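You operate a simulated robot arm through the tools that you are given. There is no shell and no other tool. Be economical: measure what you need, move in short steps, check, and stop when the job is done.

Carry out the task below with a simulated robot arm. There is one attempt and no reset: what you move stays moved.

## Task
Heat the silver ring to 80 degrees on the heater, then switch off.
Fine: the hot ring stays on the cone; don't touch it.

Only the result counts: the job must be done as asked and must still hold three seconds after the hand-in. Knocking over, shifting, dropping, spilling or breaking anything else fails it.

## Robot
A 6-joint arm with a two-finger parallel gripper, fixed in place. Base frame: the origin is at the foot of the arm, x ahead of it, y to its left, z up; the work surface is at about z = 0.85. Readings come in m, degrees, newtons and seconds.
With the tool pointing down near the work surface it reaches from about 0.26 to 0.68 m from the base axis. Its first joint turns from -66.0 to 66.0 degrees. Payload 2.9 kg.
The tool frame sits at the grasp point between the pads (the TCP): z along the fingers, y along the line on which they close. The tips reach 0.03 m beyond it. Largest opening 0.11 m; finger width 0.02, thickness 0.01; the body of the gripper, 0.048 by 0.112 m, starts 0.055 m behind the TCP.
Orientation is that of the tool frame in the base frame, as a unit quaternion [x, y, z, w]. With the fingers straight down and closing along the base's y, the tool's x points along the base's -x, its y along +y and its z along -z.

## Interface
- The arm moves only by the tool drive_tool. Its argument "series" is a list of rows, each a list of 7 numbers: the shift along the tool's x, y, z in m, then the turn, a rotation vector about the tool's x, y, z in degrees, then the opening, from 0 (shut) to 1 (fully open). In form: [[x, y, z, wx, wy, wz, hand], ...]. A call has 1 to 12 rows; each row is the pose to reach, as a shift and turn from the pose commanded when the call began, along the tool's axes at that moment. A row lasts 0.2 s, in which the tool goes at most 0.05 m and 8.6 degrees; a call with a longer step from one row to the next is refused whole, and so is a gripper value outside its range. Where a pose cannot be reached the arm comes as near as it can. A force on the tool above 40 N (or 10 N above the force at the start of the call, whichever is more), or a blocked arm, ends the call early, and 0.2 s more pass. Each finger travels about 0.108 m/s and halts on what it meets, pressing with about 24 N; the grip force reading is that of the motor and also rises with nothing between the fingers. The clock runs only during rows and for 0.2 s after the last one: add rows that repeat a pose to give the fingers time. The reply holds the time, the measured pose of the TCP, the force on the tool along the base axes, the opening and the grip force, in the units named above and with some noise, and new pictures: "show" is both (left out), scene, wrist or none.
- Cameras (640 x 400 px; columns grow to the right, rows downward): "scene" is fixed at [0.0873, 0.4337, 1.4028]; the picture's right is [-0.70, -0.71, 0.00], its down [-0.28, 0.28, -0.92] and it looks along [0.65, -0.64, -0.40] (base axes); focal length 333 px, centre (320, 200). "wrist" rides on the gripper at [0.072, 0.017, -0.103] in the tool frame; the picture's right is [-0.23, 0.97, 0.00], its down [-0.76, -0.18, -0.62] and it looks along [-0.61, -0.14, 0.78] (tool axes); focal length 222 px, centre (320, 200). There is no depth. A picture from a camera that has moved, and an enlarged one, comes with that camera's place and axes in the base frame and with its lens.
- zoom(camera, box): a new picture of the part [left, top, right, bottom] of that camera's present view, enlarged. The clock stands still meanwhile.
- close_job(): hands the job in; it is judged then, once.

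Work in short steps. Places have to be worked out from the pictures, the camera data and where the tool is seen: move nearer, look again, correct. Check each grasp and each placing, and mend what went wrong. You have 120 turns and 170 pictures in all, those below and enlarged ones among them. Open the gripper and draw the arm clear of the work before you hand the job in, unless the task says otherwise; then end with one line.

The tools are called after ">>>" as a command line: name --pt "numbers of a row" for each row, then --argument value for the rest, lists and objects as JSON in quotes. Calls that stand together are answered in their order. drive_tool: Moves the arm, as the interface text tells. Its arguments: {"type":"object","properties":{"series":{"type":"array"},"show":{"type":"string","enum":["both","scene","wrist","none"]}},"required":["series"]} The other tools are called the same way: zoom (camera, box) takes an enlarged picture of a part of a camera's view; close_job () hands the job in.

At the start:

```text
time: 0.0
ee_pos: [0.4405, 0.0228, 1.2028]
orientation: [0.0, 1.0, 0.0, 0.0]
ft_force: [0.4, 0.1, 0.6]
grip_width: 0.1103
grip_force: 0.1
```

scene: 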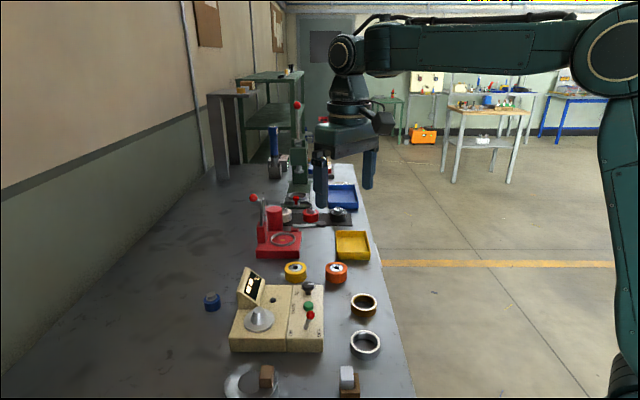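
wrist: 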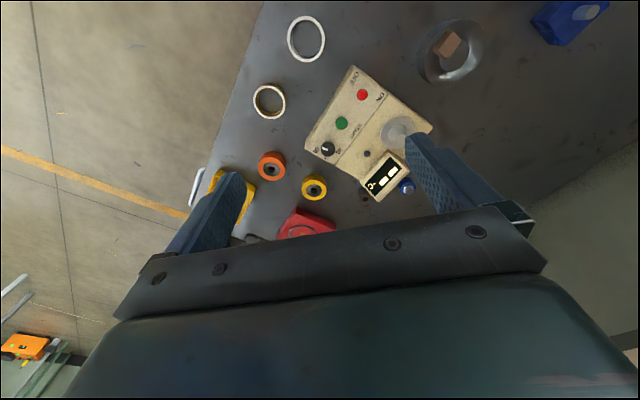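

The beige box with a cone looks like the heater, and the silver ring and a brass ring lie near it. I'll enlarge both views to see the controls.

>>> zoom --camera "scene" --box '[200, 250, 400, 400]'

>>> zoom --camera "wrist" --box '[240, 0, 500, 210]'

```text
2.67 times, centred on (300, 325) of scene
camera zoom: at [0.0873, 0.4337, 1.4028], right [-0.7, -0.71, 0.0], down [-0.28, 0.28, -0.92], along [0.65, -0.64, -0.4], focal length 889 px, centre (373, -133)
```

zoom: 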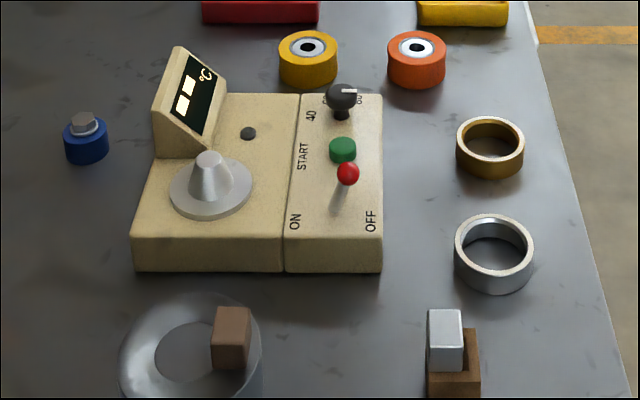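

```text
1.90 times, centred on (370, 105) of wrist
camera zoom: at [0.3678, 0.0381, 1.3061], right [0.23, 0.97, 0.0], down [0.76, -0.18, 0.62], along [0.61, -0.14, -0.78], focal length 423 px, centre (225, 381)
```

zoom: 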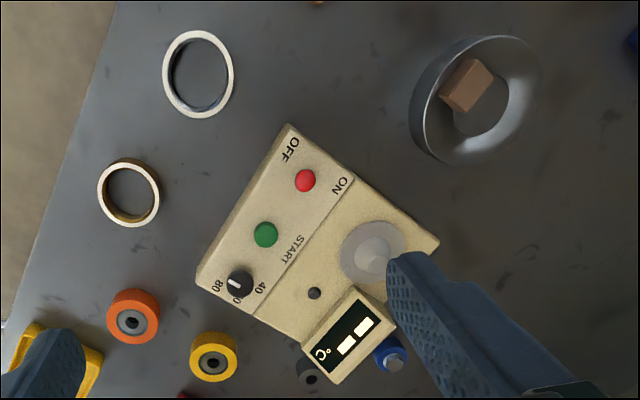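

The controls are a 40/60/80 knob, a green START button and a red ON/OFF lever. I place the silver ring near (0.384, 0.012) and the cone near (0.56, 0.147). I'll lower toward the ring to refine that.

>>> drive_tool --pt "0.02 -0.004 0.04 0 0 7 1" --pt "0.04 -0.008 0.08 0 0 14 1" --pt "0.055 -0.01 0.12 0 0 21 1" --pt "0.056 -0.011 0.16 0 0 28 1" --pt "0.056 -0.011 0.19 0 0 28 1" --pt "0.056 -0.011 0.19 0 0 28 1"

```text
time: 1.4
ee_pos: [0.3851, 0.0116, 1.0137]
orientation: [0.243, 0.97, 0.0, 0.0]
ft_force: [-0.5, -0.5, -0.1]
grip_width: 0.1099
grip_force: 0.1
camera wrist: at [0.3284, 0.0594, 1.1162], right [0.66, 0.75, 0.0], down [0.59, -0.52, 0.62], along [0.47, -0.41, -0.78], focal length 222 px, centre (320, 200)
```

scene: 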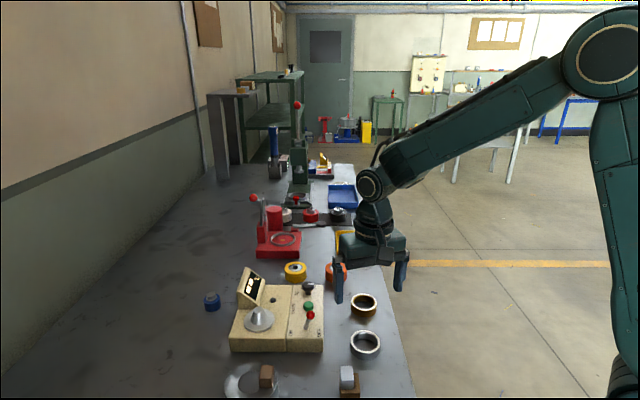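
wrist: 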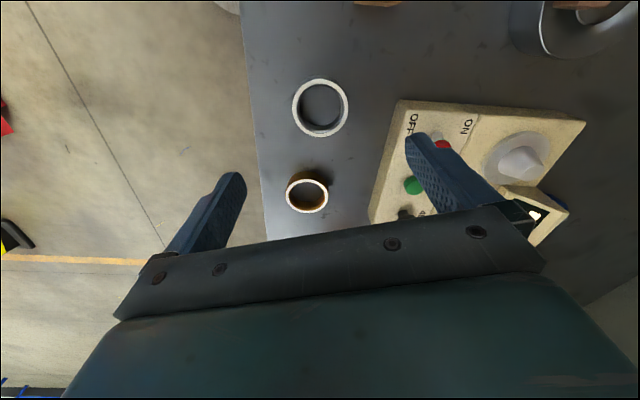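

The box sides lie at about 45° in the base frame, and the ring is at about (0.382, 0.013). I'll turn the closing axis to 45°, partly close to an 0.09 m opening, and go lower to check.

>>> drive_tool --pt "0.002 0 0.03 0 0 8 0.9" --pt "0.003 0 0.055 0 0 16 0.82" --pt "0.003 0 0.07 0 0 17 0.82" --pt "0.003 0 0.07 0 0 17 0.82"

```text
time: 2.4
ee_pos: [0.38, 0.0114, 0.9425]
orientation: [0.384, 0.923, 0.0, 0.0]
ft_force: [0.2, 0.6, 0.0]
grip_width: 0.0902
grip_force: 0.1
camera wrist: at [0.3412, 0.074, 1.0463], right [0.85, 0.53, 0.0], down [0.41, -0.66, 0.62], along [0.33, -0.53, -0.78], focal length 222 px, centre (320, 200)
```

scene: 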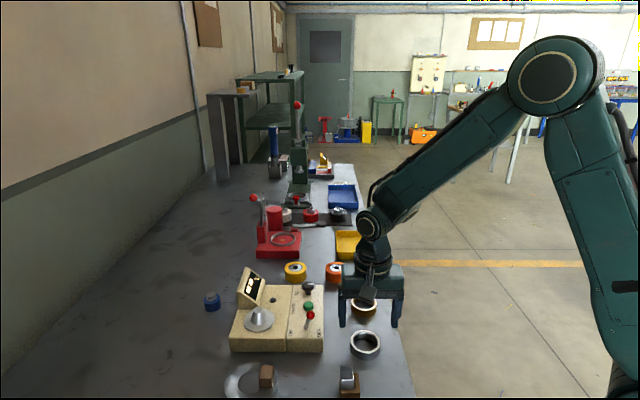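
wrist: 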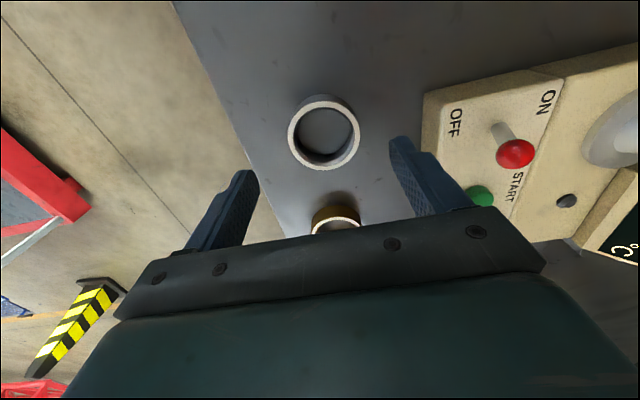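

The ring is centred to within a few millimetres: about 4 mm along the closing axis and 2.6 mm across it. I'll correct that, go down to z ≈ 0.886 and close.

>>> drive_tool --pt "0.0026 0.004 0.02 0 0 0 0.82" --pt "0.0026 0.004 0.04 0 0 0 0.82" --pt "0.0026 0.004 0.0565 0 0 0 0.82" --pt "0.0026 0.004 0.0565 0 0 0 0.82"

```text
time: 3.4
ee_pos: [0.3824, 0.0163, 0.8855]
orientation: [0.383, 0.924, -0.001, 0.0]
ft_force: [1.0, -0.1, 0.2]
grip_width: 0.0903
grip_force: 0.1
camera wrist: at [0.3426, 0.0783, 0.9895], right [0.85, 0.53, 0.0], down [0.41, -0.66, 0.62], along [0.33, -0.53, -0.78], focal length 222 px, centre (320, 200)
```

scene: 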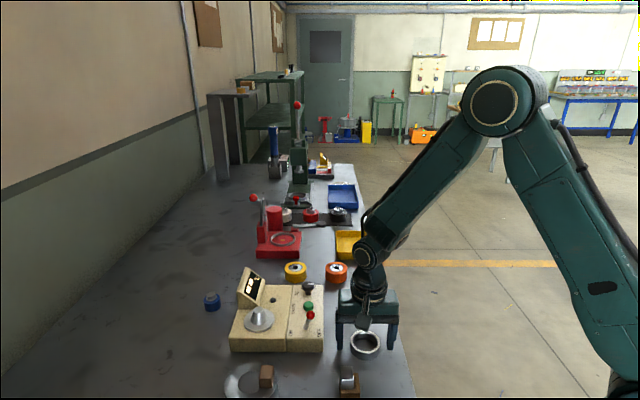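
wrist: 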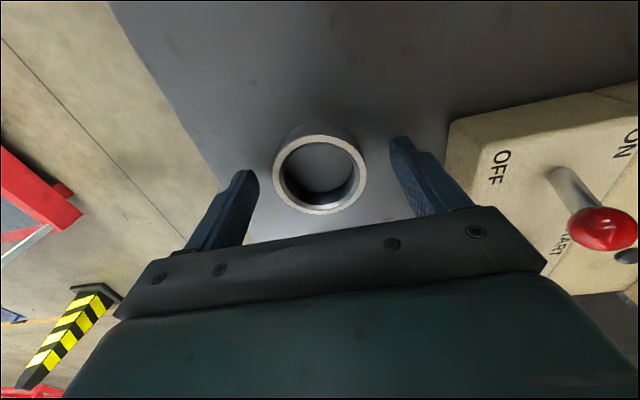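

The ring sits centred between the fingers, so I'll close.

>>> drive_tool --pt "0 0 0 0 0 0 0.6" --pt "0 0 0 0 0 0 0.4" --pt "0 0 0 0 0 0 0.4" --pt "0 0 0 0 0 0 0.4"

```text
time: 4.4
ee_pos: [0.3822, 0.0147, 0.8856]
orientation: [0.382, 0.924, 0.0, 0.0]
ft_force: [1.1, -0.7, -0.5]
grip_width: 0.0604
grip_force: 24.2
camera wrist: at [0.3427, 0.0783, 0.9897], right [0.85, 0.53, 0.0], down [0.41, -0.66, 0.62], along [0.33, -0.53, -0.78], focal length 222 px, centre (320, 200)
```

scene: 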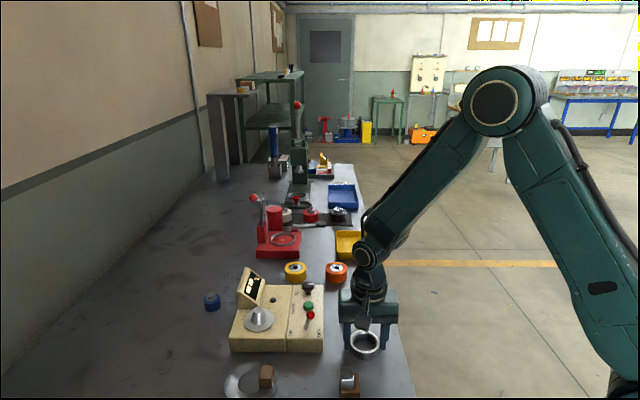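
wrist: 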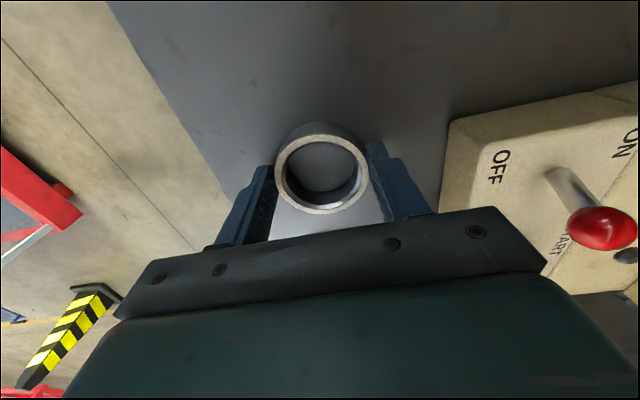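

The grip is firm at 0.0604 m. I'll lift and carry most of the way toward the cone, stopping short so I can see it.

>>> drive_tool --pt "0 0 -0.03 0 0 0 0.4" --pt "0 0 -0.07 0 0 0 0.4" --pt "0 0 -0.11 0 0 0 0.4" --pt "-0.009 0.035 -0.125 0 0 0 0.4" --pt "-0.018 0.07 -0.125 0 0 0 0.4" --pt "-0.027 0.105 -0.125 0 0 0 0.4" --pt "-0.035 0.14 -0.125 0 0 0 0.4" --pt "-0.035 0.14 -0.125 0 0 0 0.4"

```text
time: 6.2
ee_pos: [0.5067, 0.0916, 1.0087]
orientation: [0.383, 0.924, -0.001, -0.001]
ft_force: [0.5, -0.4, -1.5]
grip_width: 0.0604
grip_force: 24.2
camera wrist: at [0.467, 0.154, 1.1132], right [0.85, 0.53, 0.0], down [0.41, -0.66, 0.62], along [0.33, -0.53, -0.78], focal length 222 px, centre (320, 200)
```

scene: 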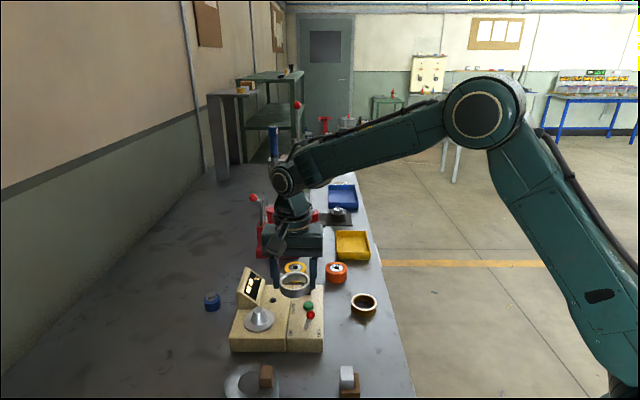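
wrist: 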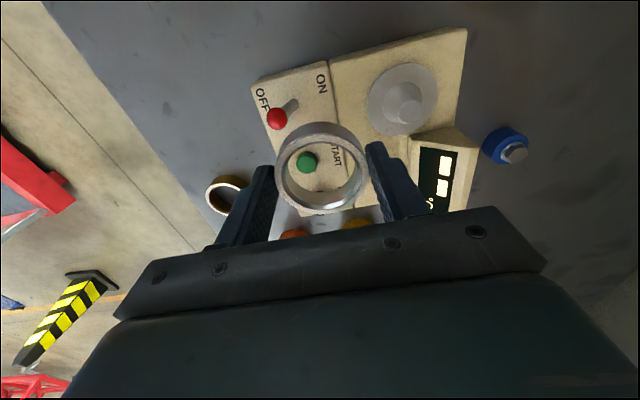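

I'll enlarge the cone to fix its position and see the knob and display.

>>> zoom --camera "wrist" --box '[240, 20, 480, 220]'

>>> zoom --camera "scene" --box '[220, 250, 340, 360]'

```text
2.00 times, centred on (360, 120) of wrist
camera zoom: at [0.467, 0.154, 1.1132], right [0.85, 0.53, 0.0], down [0.41, -0.66, 0.62], along [0.33, -0.53, -0.78], focal length 444 px, centre (240, 360)
```

zoom: 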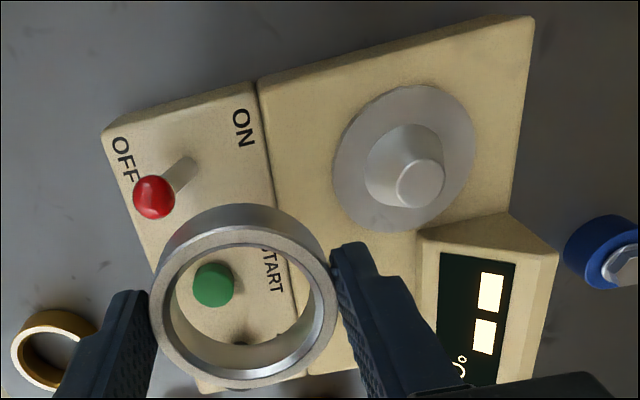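

```text
3.64 times, centred on (280, 305) of scene
camera zoom: at [0.0874, 0.4338, 1.4028], right [-0.7, -0.71, 0.0], down [-0.28, 0.28, -0.92], along [0.65, -0.64, -0.4], focal length 1212 px, centre (466, -182)
```

zoom: 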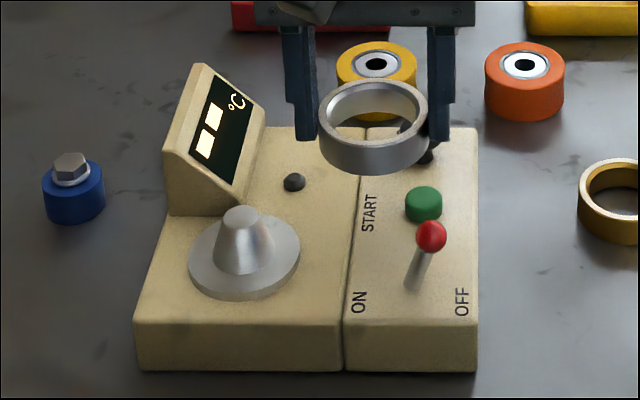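

Both views agree: the plate centre is at (0.563, 0.1465, ~0.89) and the cone tip at ~0.915. The ring's hole of about 0.05 m clears the cone's 0.04 m base. I'll move over it and down to just above the tip.

>>> drive_tool --pt "0 0.03 0 0 0 0 0.4" --pt "-0.0008 0.06 0 0 0 0 0.4" --pt "-0.0008 0.0786 0 0 0 0 0.4" --pt "-0.0008 0.0786 0.02 0 0 0 0.4" --pt "-0.0008 0.0786 0.04 0 0 0 0.4" --pt "-0.0008 0.0786 0.04 0 0 0 0.4"

>>> zoom --camera "scene" --box '[220, 250, 340, 360]'

```text
time: 7.6
ee_pos: [0.5631, 0.1459, 0.9693]
orientation: [0.382, 0.924, 0.0, -0.001]
ft_force: [0.0, -0.5, -1.1]
grip_width: 0.0606
grip_force: 23.9
camera wrist: at [0.5231, 0.2088, 1.0736], right [0.85, 0.53, 0.0], down [0.41, -0.66, 0.62], along [0.33, -0.53, -0.78], focal length 222 px, centre (320, 200)
```

scene: 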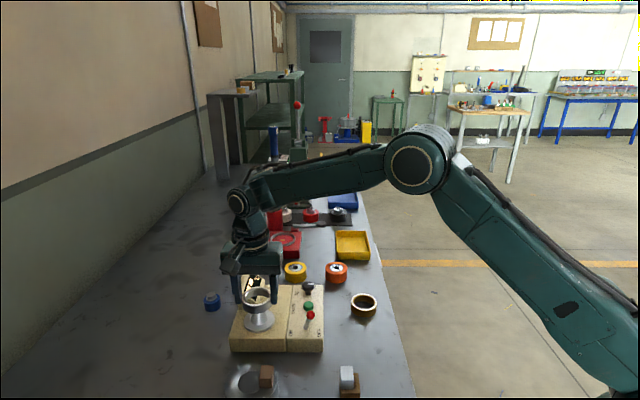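
wrist: 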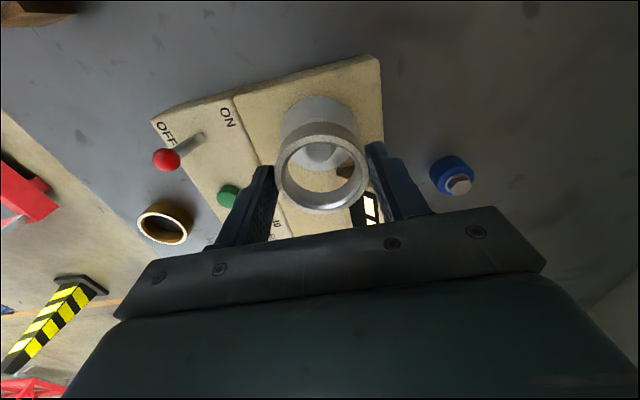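

```text
3.64 times, centred on (280, 305) of scene
camera zoom: at [0.0874, 0.4338, 1.4028], right [-0.7, -0.71, 0.0], down [-0.28, 0.28, -0.92], along [0.65, -0.64, -0.4], focal length 1212 px, centre (466, -182)
```

zoom: 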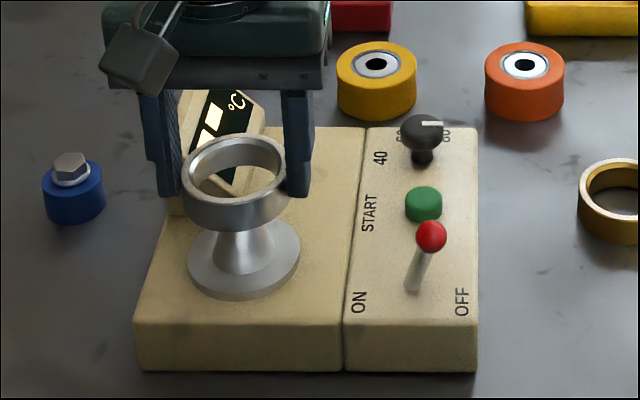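

Alignment agrees with the readings once I allow for perspective. I'll descend gently to about 3 mm above the plate and check.

>>> drive_tool --pt "0 0 0.012 0 0 0 0.4" --pt "0 0 0.024 0 0 0 0.4" --pt "0 0 0.034 0 0 0 0.4" --pt "0 0 0.04 0 0 0 0.4" --pt "0 0 0.04 0 0 0 0.4" --show "wrist"

>>> zoom --camera "scene" --box '[220, 270, 310, 350]'

```text
time: 8.8
ee_pos: [0.5622, 0.1462, 0.9325]
orientation: [0.383, 0.924, 0.001, 0.0]
ft_force: [-3.7, 0.6, 12.8]
grip_width: 0.0603
grip_force: 23.9
camera wrist: at [0.5235, 0.2085, 1.0356], right [0.85, 0.53, 0.0], down [0.41, -0.66, 0.62], along [0.33, -0.53, -0.78], focal length 222 px, centre (320, 200)
```

wrist: 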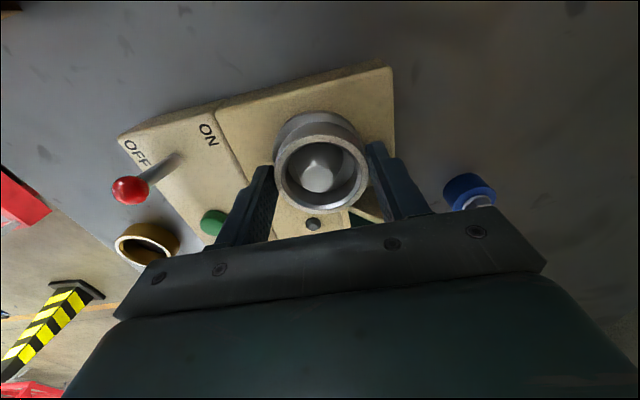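

```text
5.00 times, centred on (265, 310) of scene
camera zoom: at [0.087, 0.4337, 1.4029], right [-0.7, -0.71, 0.0], down [-0.28, 0.28, -0.92], along [0.65, -0.64, -0.4], focal length 1667 px, centre (595, -350)
```

zoom: 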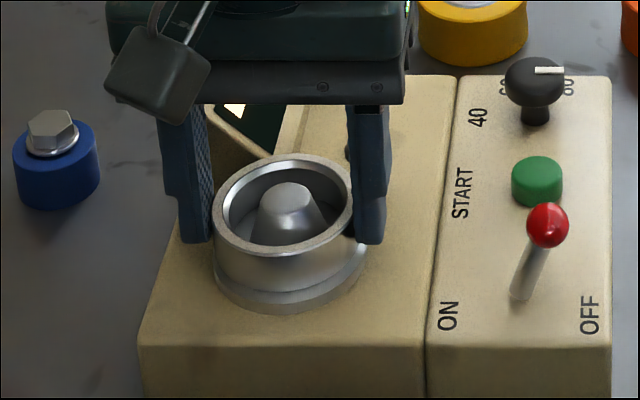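

A 13 N upward force and z 3.5 mm above the command show the ring has met the plate or the cone flank. I'll ease up 3 mm, open slightly and see how it sits.

>>> drive_tool --pt "0 0 -0.002 0 0 0 0.4" --pt "0 0 -0.003 0 0 0 0.4" --pt "0 0 -0.003 0 0 0 0.62" --pt "0 0 -0.003 0 0 0 0.65" --pt "0 0 -0.003 0 0 0 0.65" --show "wrist"

>>> zoom --camera "scene" --box '[220, 270, 310, 350]'

>>> zoom --camera "wrist" --box '[240, 80, 400, 240]'

```text
time: 10.0
ee_pos: [0.5629, 0.1453, 0.9347]
orientation: [0.382, 0.924, 0.0, 0.0]
ft_force: [0.0, -0.1, -0.1]
grip_width: 0.0718
grip_force: 0.0
camera wrist: at [0.5237, 0.2084, 1.038], right [0.85, 0.53, 0.0], down [0.41, -0.66, 0.62], along [0.33, -0.53, -0.78], focal length 222 px, centre (320, 200)
```

wrist: 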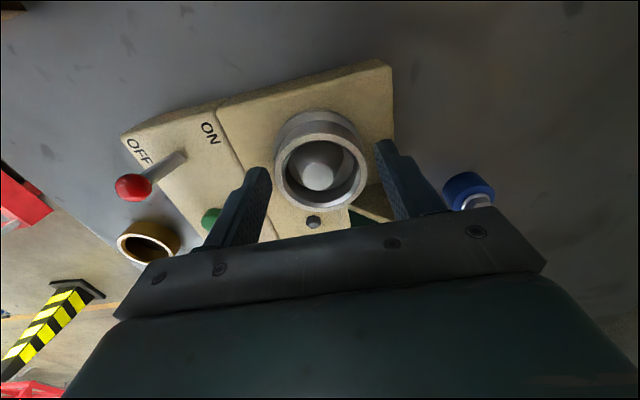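

```text
5.00 times, centred on (265, 310) of scene
camera zoom: at [0.0873, 0.4337, 1.4028], right [-0.7, -0.71, 0.0], down [-0.28, 0.28, -0.92], along [0.65, -0.64, -0.4], focal length 1667 px, centre (595, -350)
```

zoom: 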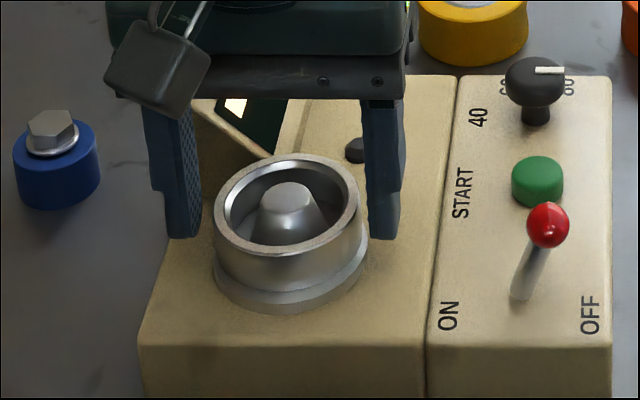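

```text
2.50 times, centred on (320, 160) of wrist
camera zoom: at [0.5237, 0.2084, 1.038], right [0.85, 0.53, 0.0], down [0.41, -0.66, 0.62], along [0.33, -0.53, -0.78], focal length 555 px, centre (320, 300)
```

zoom: 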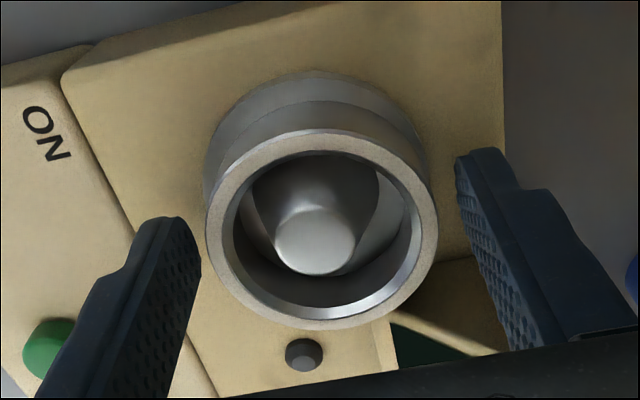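

The ring sits flat on the plate around the cone. I'll lift straight up and move over the knob to read its pointer.

>>> drive_tool --pt "0 0 -0.02 0 0 0 0.65" --pt "0 0 -0.06 0 0 0 0.65" --pt "0 0 -0.1 0 0 0 0.65" --pt "-0.028 -0.033 -0.1 0 0 0 0.65" --pt "-0.056 -0.066 -0.1 0 0 0 0.65" --pt "-0.084 -0.099 -0.1 0 0 0 0.65" --pt "-0.084 -0.099 -0.1 0 0 0 0.65"

>>> zoom --camera "wrist" --box '[240, 30, 440, 190]'

>>> zoom --camera "scene" --box '[220, 250, 340, 350]'

```text
time: 11.6
ee_pos: [0.5501, 0.0153, 1.0351]
orientation: [0.383, 0.924, 0.0, 0.0]
ft_force: [-0.4, -0.2, 0.2]
grip_width: 0.0715
grip_force: 0.0
camera wrist: at [0.5108, 0.0785, 1.1382], right [0.85, 0.53, 0.0], down [0.41, -0.66, 0.62], along [0.33, -0.53, -0.78], focal length 222 px, centre (320, 200)
```

scene: 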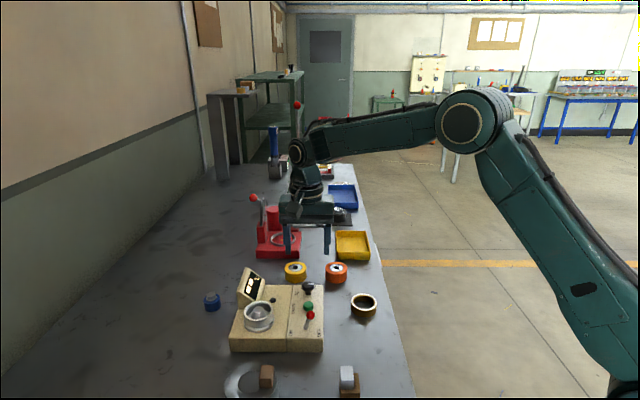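
wrist: 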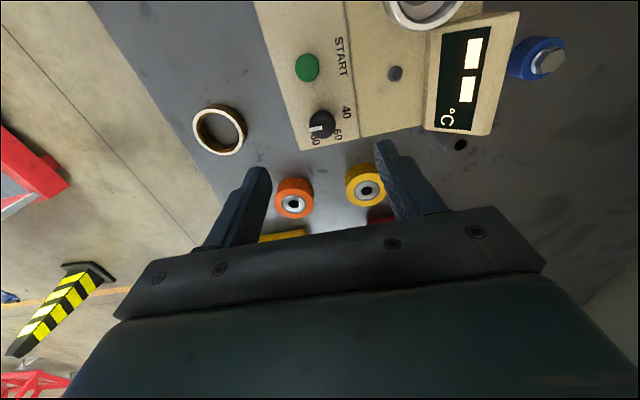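

```text
2.50 times, centred on (340, 110) of wrist
camera zoom: at [0.5108, 0.0785, 1.1382], right [0.85, 0.53, 0.0], down [0.41, -0.66, 0.62], along [0.33, -0.53, -0.78], focal length 555 px, centre (270, 425)
```

zoom: 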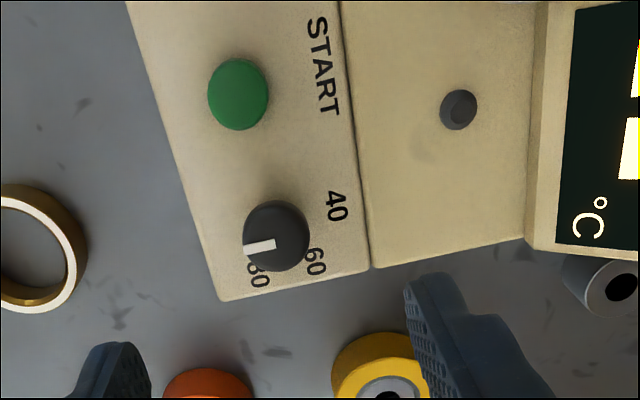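

```text
4.00 times, centred on (280, 300) of scene
camera zoom: at [0.0873, 0.4337, 1.4028], right [-0.7, -0.71, 0.0], down [-0.28, 0.28, -0.92], along [0.65, -0.64, -0.4], focal length 1334 px, centre (480, -200)
```

zoom: 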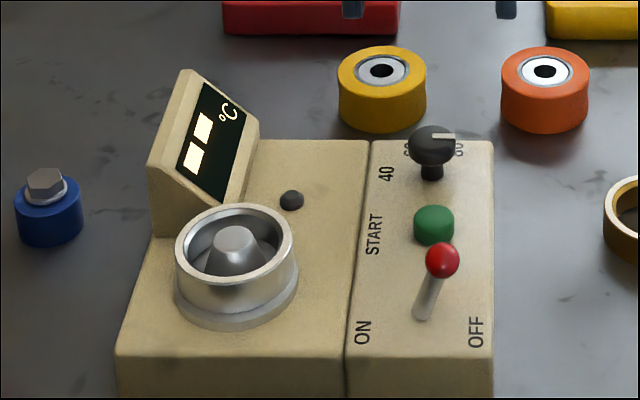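

The pointer points along the box's −e2 side (about −135°). The 80 mark lies at about −75°, so the knob needs roughly +60° (counter-clockwise from above). I'll centre over the knob at (0.557, 0.010) and go lower to confirm.

>>> drive_tool --pt "-0.0085 0.0014 0.025 0 0 0 0.55" --pt "-0.0085 0.0014 0.06 0 0 0 0.5" --pt "-0.0085 0.0014 0.075 0 0 0 0.5" --pt "-0.0085 0.0014 0.075 0 0 0 0.5" --show "wrist"

>>> zoom --camera "wrist" --box '[240, 60, 440, 220]'

>>> zoom --camera "scene" --box '[230, 240, 350, 330]'

```text
time: 12.6
ee_pos: [0.5572, 0.0119, 0.9586]
orientation: [0.384, 0.923, 0.0, 0.0]
ft_force: [-0.6, 0.3, 0.7]
grip_width: 0.055
grip_force: 0.0
camera wrist: at [0.5183, 0.0735, 1.0627], right [0.85, 0.53, 0.0], down [0.41, -0.66, 0.62], along [0.33, -0.53, -0.78], focal length 222 px, centre (320, 200)
```

wrist: 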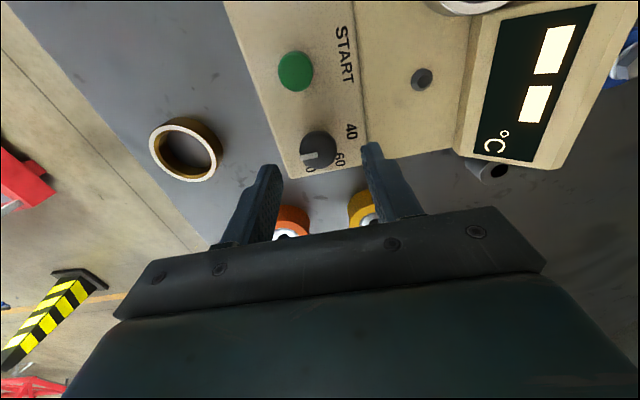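

```text
2.50 times, centred on (340, 140) of wrist
camera zoom: at [0.5183, 0.0735, 1.0627], right [0.85, 0.53, 0.0], down [0.41, -0.66, 0.62], along [0.33, -0.53, -0.78], focal length 555 px, centre (270, 350)
```

zoom: 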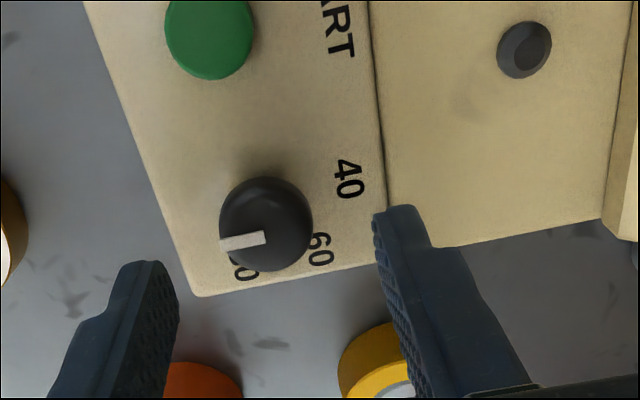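

```text
4.44 times, centred on (290, 285) of scene
camera zoom: at [0.0873, 0.4337, 1.4028], right [-0.7, -0.71, 0.0], down [-0.28, 0.28, -0.92], along [0.65, -0.64, -0.4], focal length 1482 px, centre (453, -178)
```

zoom: 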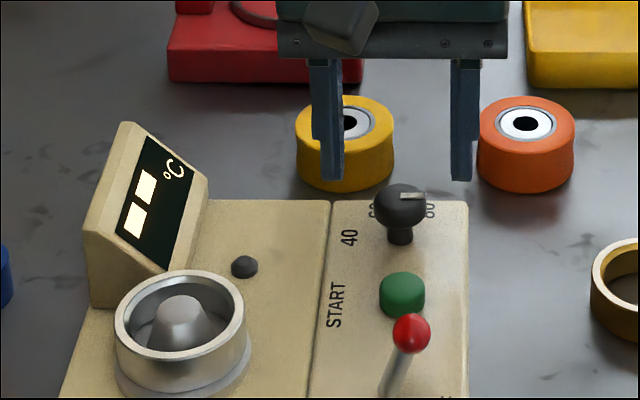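

The knob is about 2.5 mm off along both axes. I'll correct that, descend to z ≈ 0.92 and close on it.

>>> drive_tool --pt "-0.002 -0.0025 0.015 0 0 0 0.5" --pt "-0.002 -0.0025 0.03 0 0 0 0.5" --pt "-0.002 -0.0025 0.038 0 0 0 0.5" --pt "-0.002 -0.0025 0.038 0 0 0 0.5" --show "wrist"

>>> zoom --camera "scene" --box '[250, 240, 350, 330]'

```text
time: 13.6
ee_pos: [0.558, 0.0088, 0.9215]
orientation: [0.383, 0.924, 0.0, 0.0]
ft_force: [-0.1, 0.3, 0.2]
grip_width: 0.055
grip_force: 0.0
camera wrist: at [0.5189, 0.0706, 1.0243], right [0.85, 0.53, 0.0], down [0.41, -0.66, 0.62], along [0.33, -0.53, -0.78], focal length 222 px, centre (320, 200)
```

wrist: 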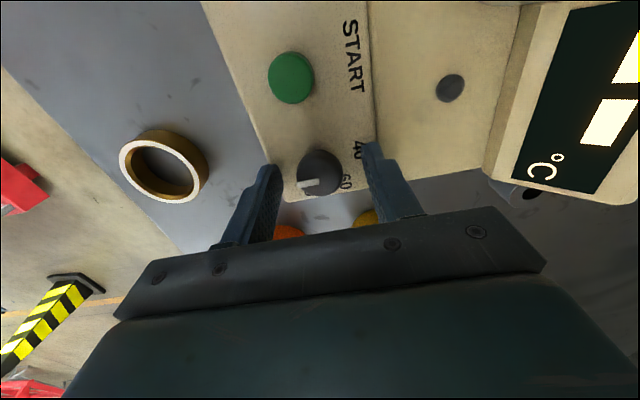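

```text
4.44 times, centred on (300, 285) of scene
camera zoom: at [0.0873, 0.4337, 1.4028], right [-0.7, -0.71, 0.0], down [-0.28, 0.28, -0.92], along [0.65, -0.64, -0.4], focal length 1482 px, centre (409, -178)
```

zoom: 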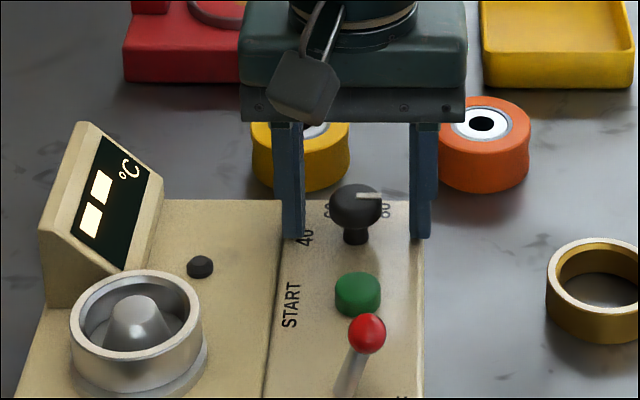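

The knob is centred between the pads, so I'll close on it.

>>> drive_tool --pt "0 0 0 0 0 0 0.3" --pt "0 0 0 0 0 0 0.18" --pt "0 0 0 0 0 0 0.18" --pt "0 0 0 0 0 0 0.18" --show "none"

>>> zoom --camera "wrist" --box '[240, 80, 400, 220]'

```text
time: 14.6
ee_pos: [0.5583, 0.0083, 0.921]
orientation: [0.383, 0.924, 0.0, 0.0]
ft_force: [5.0, 3.6, -3.0]
grip_width: 0.0272
grip_force: 45.6
```

```text
2.86 times, centred on (320, 150) of wrist
camera zoom: at [0.5191, 0.071, 1.0243], right [0.85, 0.53, 0.0], down [0.41, -0.66, 0.62], along [0.33, -0.53, -0.78], focal length 635 px, centre (320, 343)
```

zoom: 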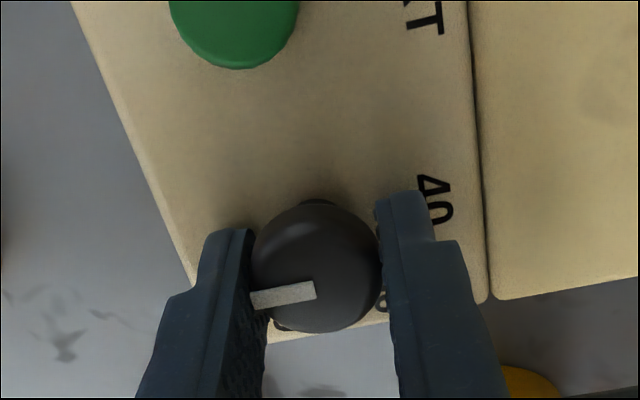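

I have hold of the knob, 0.027 m across. I'll turn it 60° counter-clockwise (negative about tool z).

>>> drive_tool --pt "0 0 0 0 0 -7.5 0.18" --pt "0 0 0 0 0 -15 0.18" --pt "0 0 0 0 0 -22.5 0.18" --pt "0 0 0 0 0 -30 0.18" --pt "0 0 0 0 0 -37.5 0.18" --pt "0 0 0 0 0 -45 0.18" --pt "0 0 0 0 0 -52.5 0.18" --pt "0 0 0 0 0 -60 0.18" --pt "0 0 0 0 0 -60 0.18" --show "wrist"

>>> zoom --camera "wrist" --box '[240, 80, 400, 220]'

```text
time: 16.6
ee_pos: [0.5572, 0.0107, 0.9204]
orientation: [-0.133, 0.991, 0.0, 0.0]
ft_force: [2.2, 23.2, 3.5]
grip_width: 0.0273
grip_force: 45.0
camera wrist: at [0.4837, 0.0074, 1.0248], right [-0.04, 1.0, 0.0], down [0.78, 0.03, 0.62], along [0.62, 0.03, -0.78], focal length 222 px, centre (320, 200)
```

wrist: 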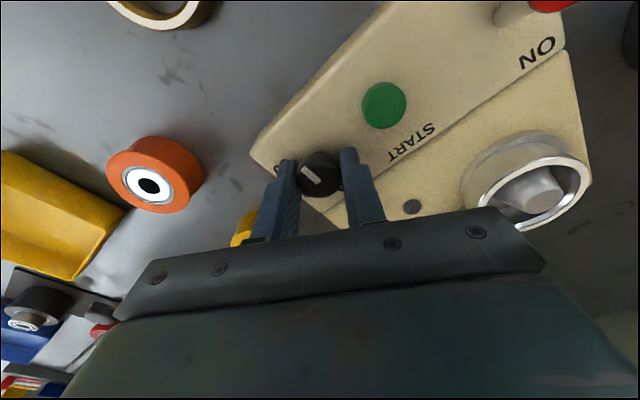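

```text
2.86 times, centred on (320, 150) of wrist
camera zoom: at [0.4837, 0.0074, 1.0248], right [-0.04, 1.0, 0.0], down [0.78, 0.03, 0.62], along [0.62, 0.03, -0.78], focal length 635 px, centre (320, 343)
```

zoom: 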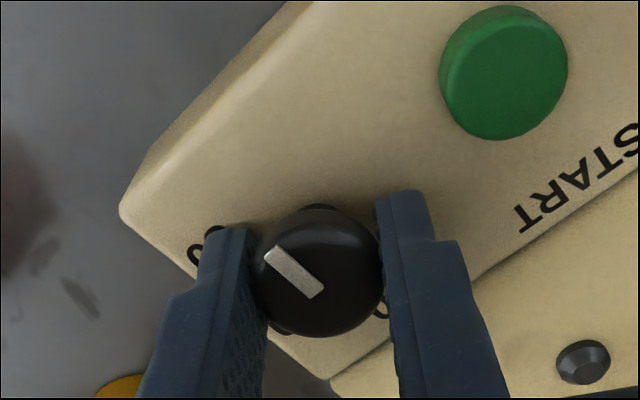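

The pointer hasn't moved in the base frame (still about −137°), so the pads slipped and the knob is probably at its stop in that direction. I'll test by turning clockwise 22°.

>>> drive_tool --pt "0 0 0 0 0 5 0.15" --pt "0 0 0 0 0 10 0.15" --pt "0 0 0 0 0 16 0.15" --pt "0 0 0 0 0 22 0.15" --pt "0 0 0 0 0 22 0.15" --show "none"

>>> zoom --camera "wrist" --box '[240, 80, 400, 220]'

```text
time: 17.8
ee_pos: [0.5589, 0.0111, 0.9206]
orientation: [0.06, 0.998, 0.001, 0.0]
ft_force: [-2.4, 21.3, 3.3]
grip_width: 0.0273
grip_force: 45.3
```

```text
2.86 times, centred on (320, 150) of wrist
camera zoom: at [0.4881, 0.0351, 1.0248], right [0.34, 0.94, 0.0], down [0.74, -0.27, 0.62], along [0.59, -0.21, -0.78], focal length 635 px, centre (320, 343)
```

zoom: 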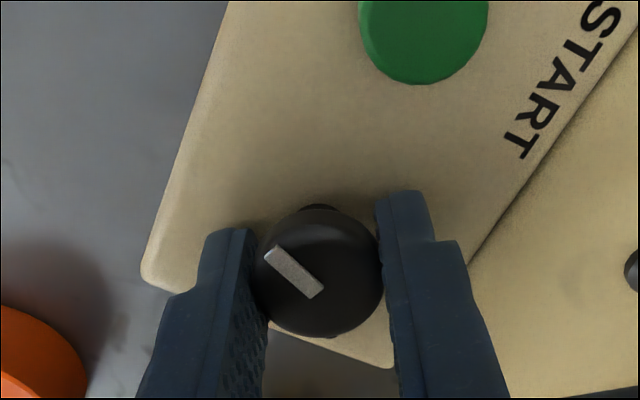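

The knob does turn clockwise; the pointer followed the tool by 22°. So its start was the stop, and 80 must be reached clockwise through 40 and 60, about 275° more. I'll shift 3 mm to relieve the side force and keep turning.

>>> drive_tool --pt "0.0009 0.0013 0 0 0 0 0.15" --pt "0.0018 0.0025 0 0 0 8 0.15" --pt "0.0018 0.0025 0 0 0 16 0.15" --pt "0.0018 0.0025 0 0 0 24 0.15" --pt "0.0018 0.0025 0 0 0 32 0.15" --pt "0.0018 0.0025 0 0 0 40 0.15" --pt "0.0018 0.0025 0 0 0 48 0.15" --pt "0.0018 0.0025 0 0 0 56 0.15" --pt "0.0018 0.0025 0 0 0 64 0.15" --pt "0.0018 0.0025 0 0 0 72 0.15" --pt "0.0018 0.0025 0 0 0 80 0.15" --pt "0.0018 0.0025 0 0 0 80 0.15" --show "none"

>>> zoom --camera "wrist" --box '[240, 80, 400, 220]'

```text
time: 20.4
ee_pos: [0.5569, 0.0088, 0.9205]
orientation: [0.691, 0.723, 0.0, 0.001]
ft_force: [-0.7, -24.8, 5.3]
grip_width: 0.0274
grip_force: 45.3
```

```text
2.86 times, centred on (320, 150) of wrist
camera zoom: at [0.5702, 0.0819, 1.0247], right [0.98, -0.18, 0.0], down [-0.14, -0.77, 0.62], along [-0.11, -0.61, -0.78], focal length 635 px, centre (320, 343)
```

zoom: 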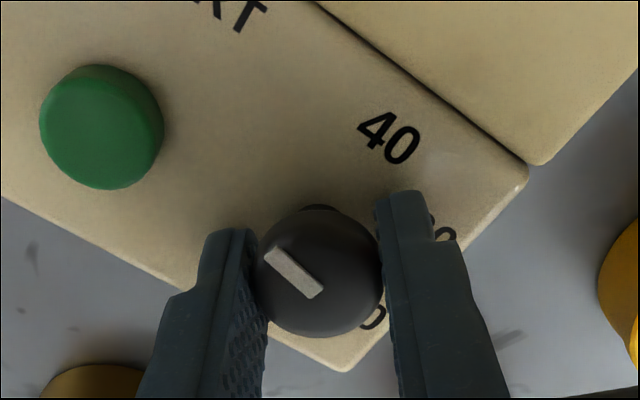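

The pointer has followed to about 121°. I'll continue clockwise another 80° and check that the arm follows.

>>> drive_tool --pt "0 0.0 0 0 0 8 0.15" --pt "0 0 0 0 0 16 0.15" --pt "0 0 0 0 0 24 0.15" --pt "0 0 0 0 0 32 0.15" --pt "0 0 0 0 0 40 0.15" --pt "0 0 0 0 0 48 0.15" --pt "0 0 0 0 0 56 0.15" --pt "0 0 0 0 0 64 0.15" --pt "0 0 0 0 0 72 0.15" --pt "0 0 0 0 0 80 0.15" --pt "0 0 0 0 0 80 0.15" --show "none"

>>> zoom --camera "wrist" --box '[240, 80, 400, 220]'

>>> zoom --camera "scene" --box '[230, 230, 350, 330]'

```text
time: 22.8
ee_pos: [0.5563, 0.0111, 0.9208]
orientation: [0.994, 0.112, -0.001, 0.0]
ft_force: [5.6, -11.7, 2.3]
grip_width: 0.0274
grip_force: 45.2
```

```text
2.86 times, centred on (320, 150) of wrist
camera zoom: at [0.6306, 0.0096, 1.0243], right [-0.01, -1.0, 0.0], down [-0.78, 0.0, 0.62], along [-0.62, 0.0, -0.78], focal length 635 px, centre (320, 343)
```

zoom: 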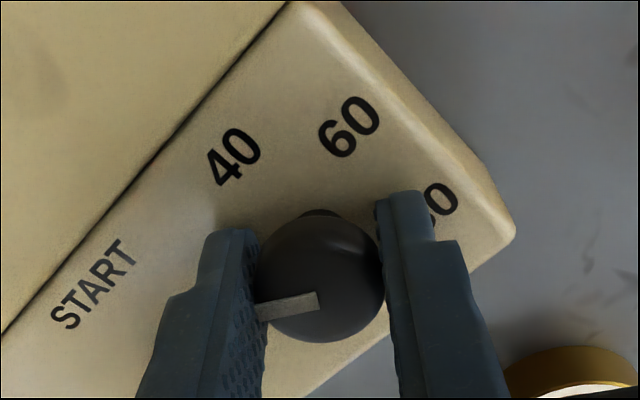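

```text
4.00 times, centred on (290, 280) of scene
camera zoom: at [0.0874, 0.4334, 1.4029], right [-0.7, -0.71, 0.0], down [-0.28, 0.28, -0.92], along [0.65, -0.64, -0.4], focal length 1334 px, centre (440, -120)
```

zoom: 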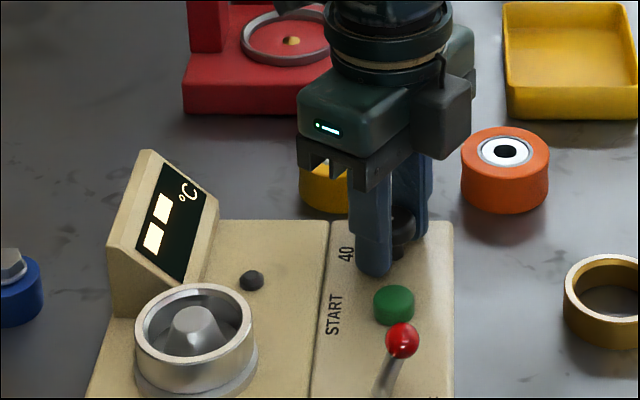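

The pads slipped again near 102°. The knob therefore has two stops 120° apart, and the tail opposite the white line went from exactly 40 to exactly 80. I'll release, rise and look at the mark closely.

>>> drive_tool --pt "0 0 0 0 0 0 0.3" --pt "0 0 0 0 0 0 0.5" --pt "0 0 0 0 0 0 0.5" --pt "0 0 -0.03 0 0 -8 0.5" --pt "0 0 -0.06 0 0 -16 0.5" --pt "0 0 -0.09 0 0 -24 0.5" --pt "0 0 -0.09 0 0 -32 0.5" --pt "0 0 -0.09 0 0 -32 0.5" --show "wrist"

>>> zoom --camera "wrist" --box '[260, 60, 400, 180]'

>>> zoom --camera "scene" --box '[280, 260, 340, 310]'

```text
time: 24.6
ee_pos: [0.5574, 0.0107, 1.012]
orientation: [0.923, 0.384, 0.0, 0.001]
ft_force: [0.1, -0.1, -0.1]
grip_width: 0.055
grip_force: 0.1
camera wrist: at [0.6198, 0.0496, 1.1145], right [0.53, -0.85, 0.0], down [-0.66, -0.41, 0.62], along [-0.53, -0.33, -0.78], focal length 222 px, centre (320, 200)
```

wrist: 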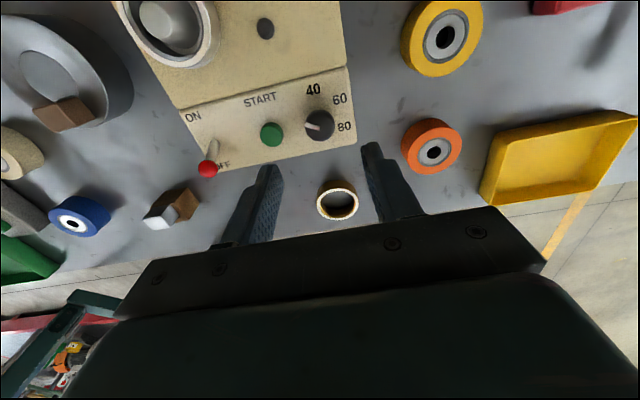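

```text
3.33 times, centred on (330, 120) of wrist
camera zoom: at [0.6198, 0.0496, 1.1145], right [0.53, -0.85, 0.0], down [-0.66, -0.41, 0.62], along [-0.53, -0.33, -0.78], focal length 740 px, centre (287, 467)
```

zoom: 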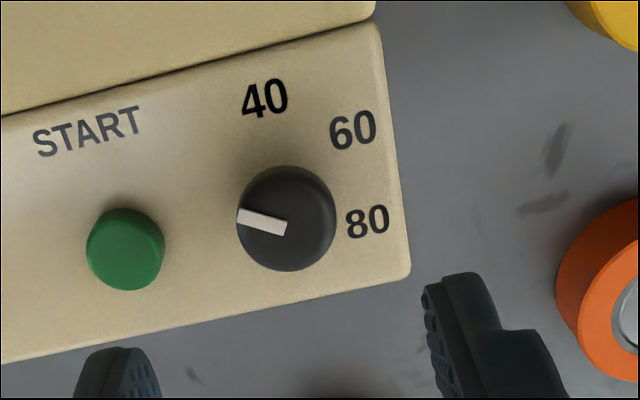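

```text
8.00 times, centred on (310, 285) of scene
camera zoom: at [0.0873, 0.4337, 1.4028], right [-0.7, -0.71, 0.0], down [-0.28, 0.28, -0.92], along [0.65, -0.64, -0.4], focal length 2667 px, centre (400, -480)
```

zoom: 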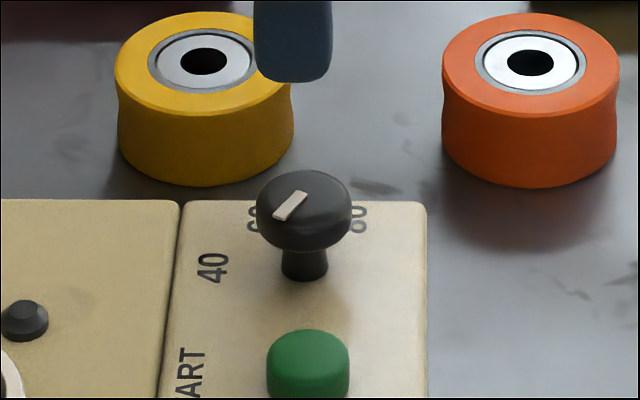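

The tail matches 80, but I want to be sure this is a real stop and not just a slip. I'll regrip and try another 30° clockwise, which can't change anything if it is the stop.

>>> drive_tool --pt "0 0 0.03 0 0 0 0.5" --pt "0 0 0.06 0 0 0 0.5" --pt "0 0 0.09 0 0 0 0.5" --pt "0 0 0.091 0 0 0 0.3" --pt "0 0 0.091 0 0 0 0.15" --pt "0 0 0.091 0 0 0 0.15" --pt "0 0 0.091 0 0 0 0.15" --pt "0 0 0.091 0 0 8 0.15" --pt "0 0 0.091 0 0 16 0.15" --pt "0 0 0.091 0 0 24 0.15" --pt "0 0 0.091 0 0 30 0.15" --show "none"

>>> zoom --camera "wrist" --box '[240, 80, 400, 220]'

```text
time: 27.0
ee_pos: [0.5566, 0.0109, 0.9204]
orientation: [0.992, 0.13, 0.0, 0.0]
ft_force: [6.4, -6.1, 5.2]
grip_width: 0.0274
grip_force: 44.7
```

```text
2.86 times, centred on (320, 150) of wrist
camera zoom: at [0.6312, 0.0124, 1.0238], right [0.03, -1.0, 0.0], down [-0.78, -0.02, 0.62], along [-0.62, -0.02, -0.78], focal length 635 px, centre (320, 343)
```

zoom: 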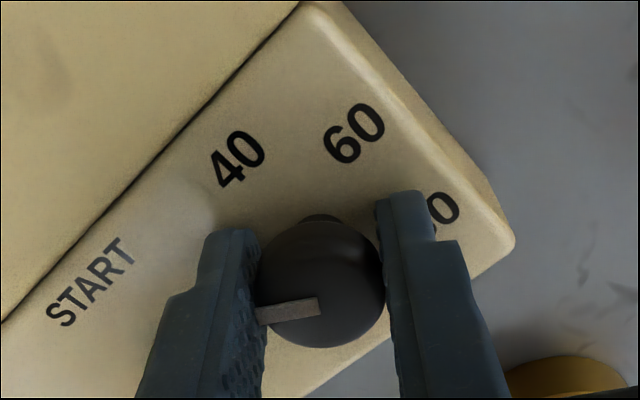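

The pointer stayed at about 103°, so that's the end stop and the knob is at 80. I'll release, rise, and move to the OFF side of the lever (ball near (0.470, 0.081, 0.922)) with the fingers closed.

>>> drive_tool --pt "0 0 0 0 0 0 0.3" --pt "0 0 0 0 0 0 0.5" --pt "0 0 -0.03 0 0 0 0.5" --pt "0 0 -0.06 0 0 -7 0.5" --pt "0 0 -0.09 0 0 -14 0.5" --pt "-0.03 -0.025 -0.09 0 0 -21 0.3" --pt "-0.06 -0.05 -0.09 0 0 -28 0" --pt "-0.0912 -0.0752 -0.09 0 0 -30 0" --pt "-0.0912 -0.0752 -0.06 0 0 -30 0" --pt "-0.0912 -0.0752 -0.06 0 0 -30 0" --pt "-0.0912 -0.0752 -0.06 0 0 -30 0"

>>> zoom --camera "scene" --box '[220, 250, 340, 350]'

```text
time: 29.4
ee_pos: [0.4493, 0.0614, 0.9801]
orientation: [0.924, 0.383, 0.0, 0.0]
ft_force: [0.5, 0.3, -0.4]
grip_width: 0.0002
grip_force: 23.7
camera wrist: at [0.5119, 0.0995, 1.0846], right [0.53, -0.85, 0.0], down [-0.66, -0.41, 0.62], along [-0.53, -0.33, -0.78], focal length 222 px, centre (320, 200)
```

scene: 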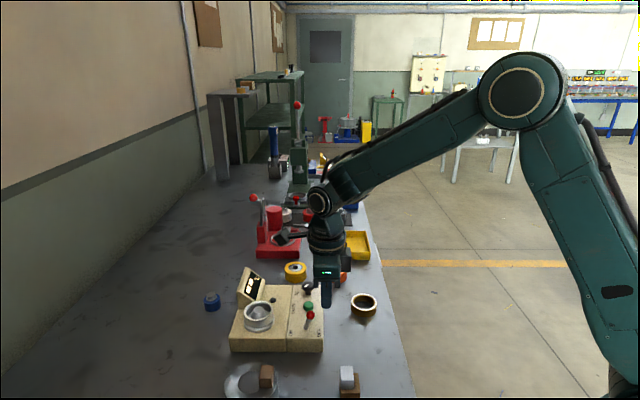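
wrist: 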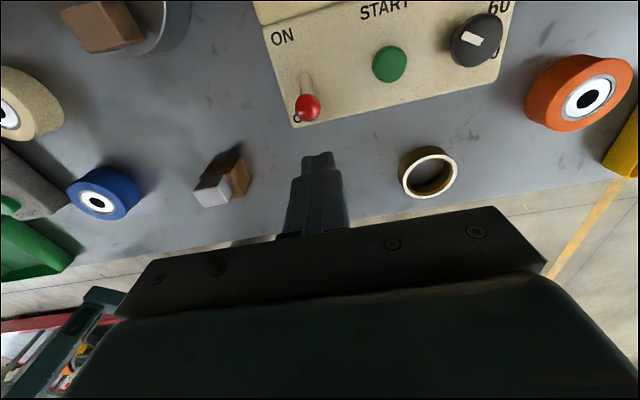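

```text
4.00 times, centred on (280, 300) of scene
camera zoom: at [0.0873, 0.4337, 1.4028], right [-0.7, -0.71, 0.0], down [-0.28, 0.28, -0.92], along [0.65, -0.64, -0.4], focal length 1334 px, centre (480, -200)
```

zoom: 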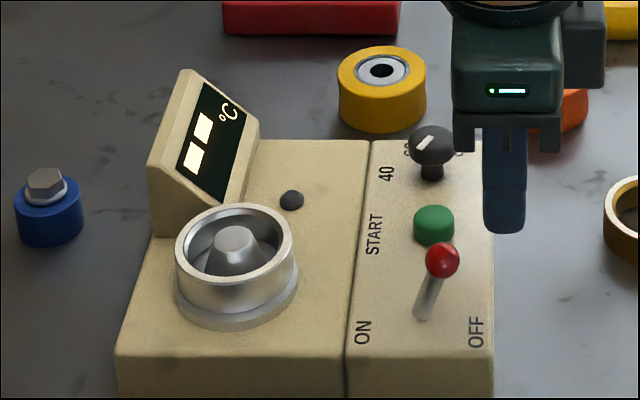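

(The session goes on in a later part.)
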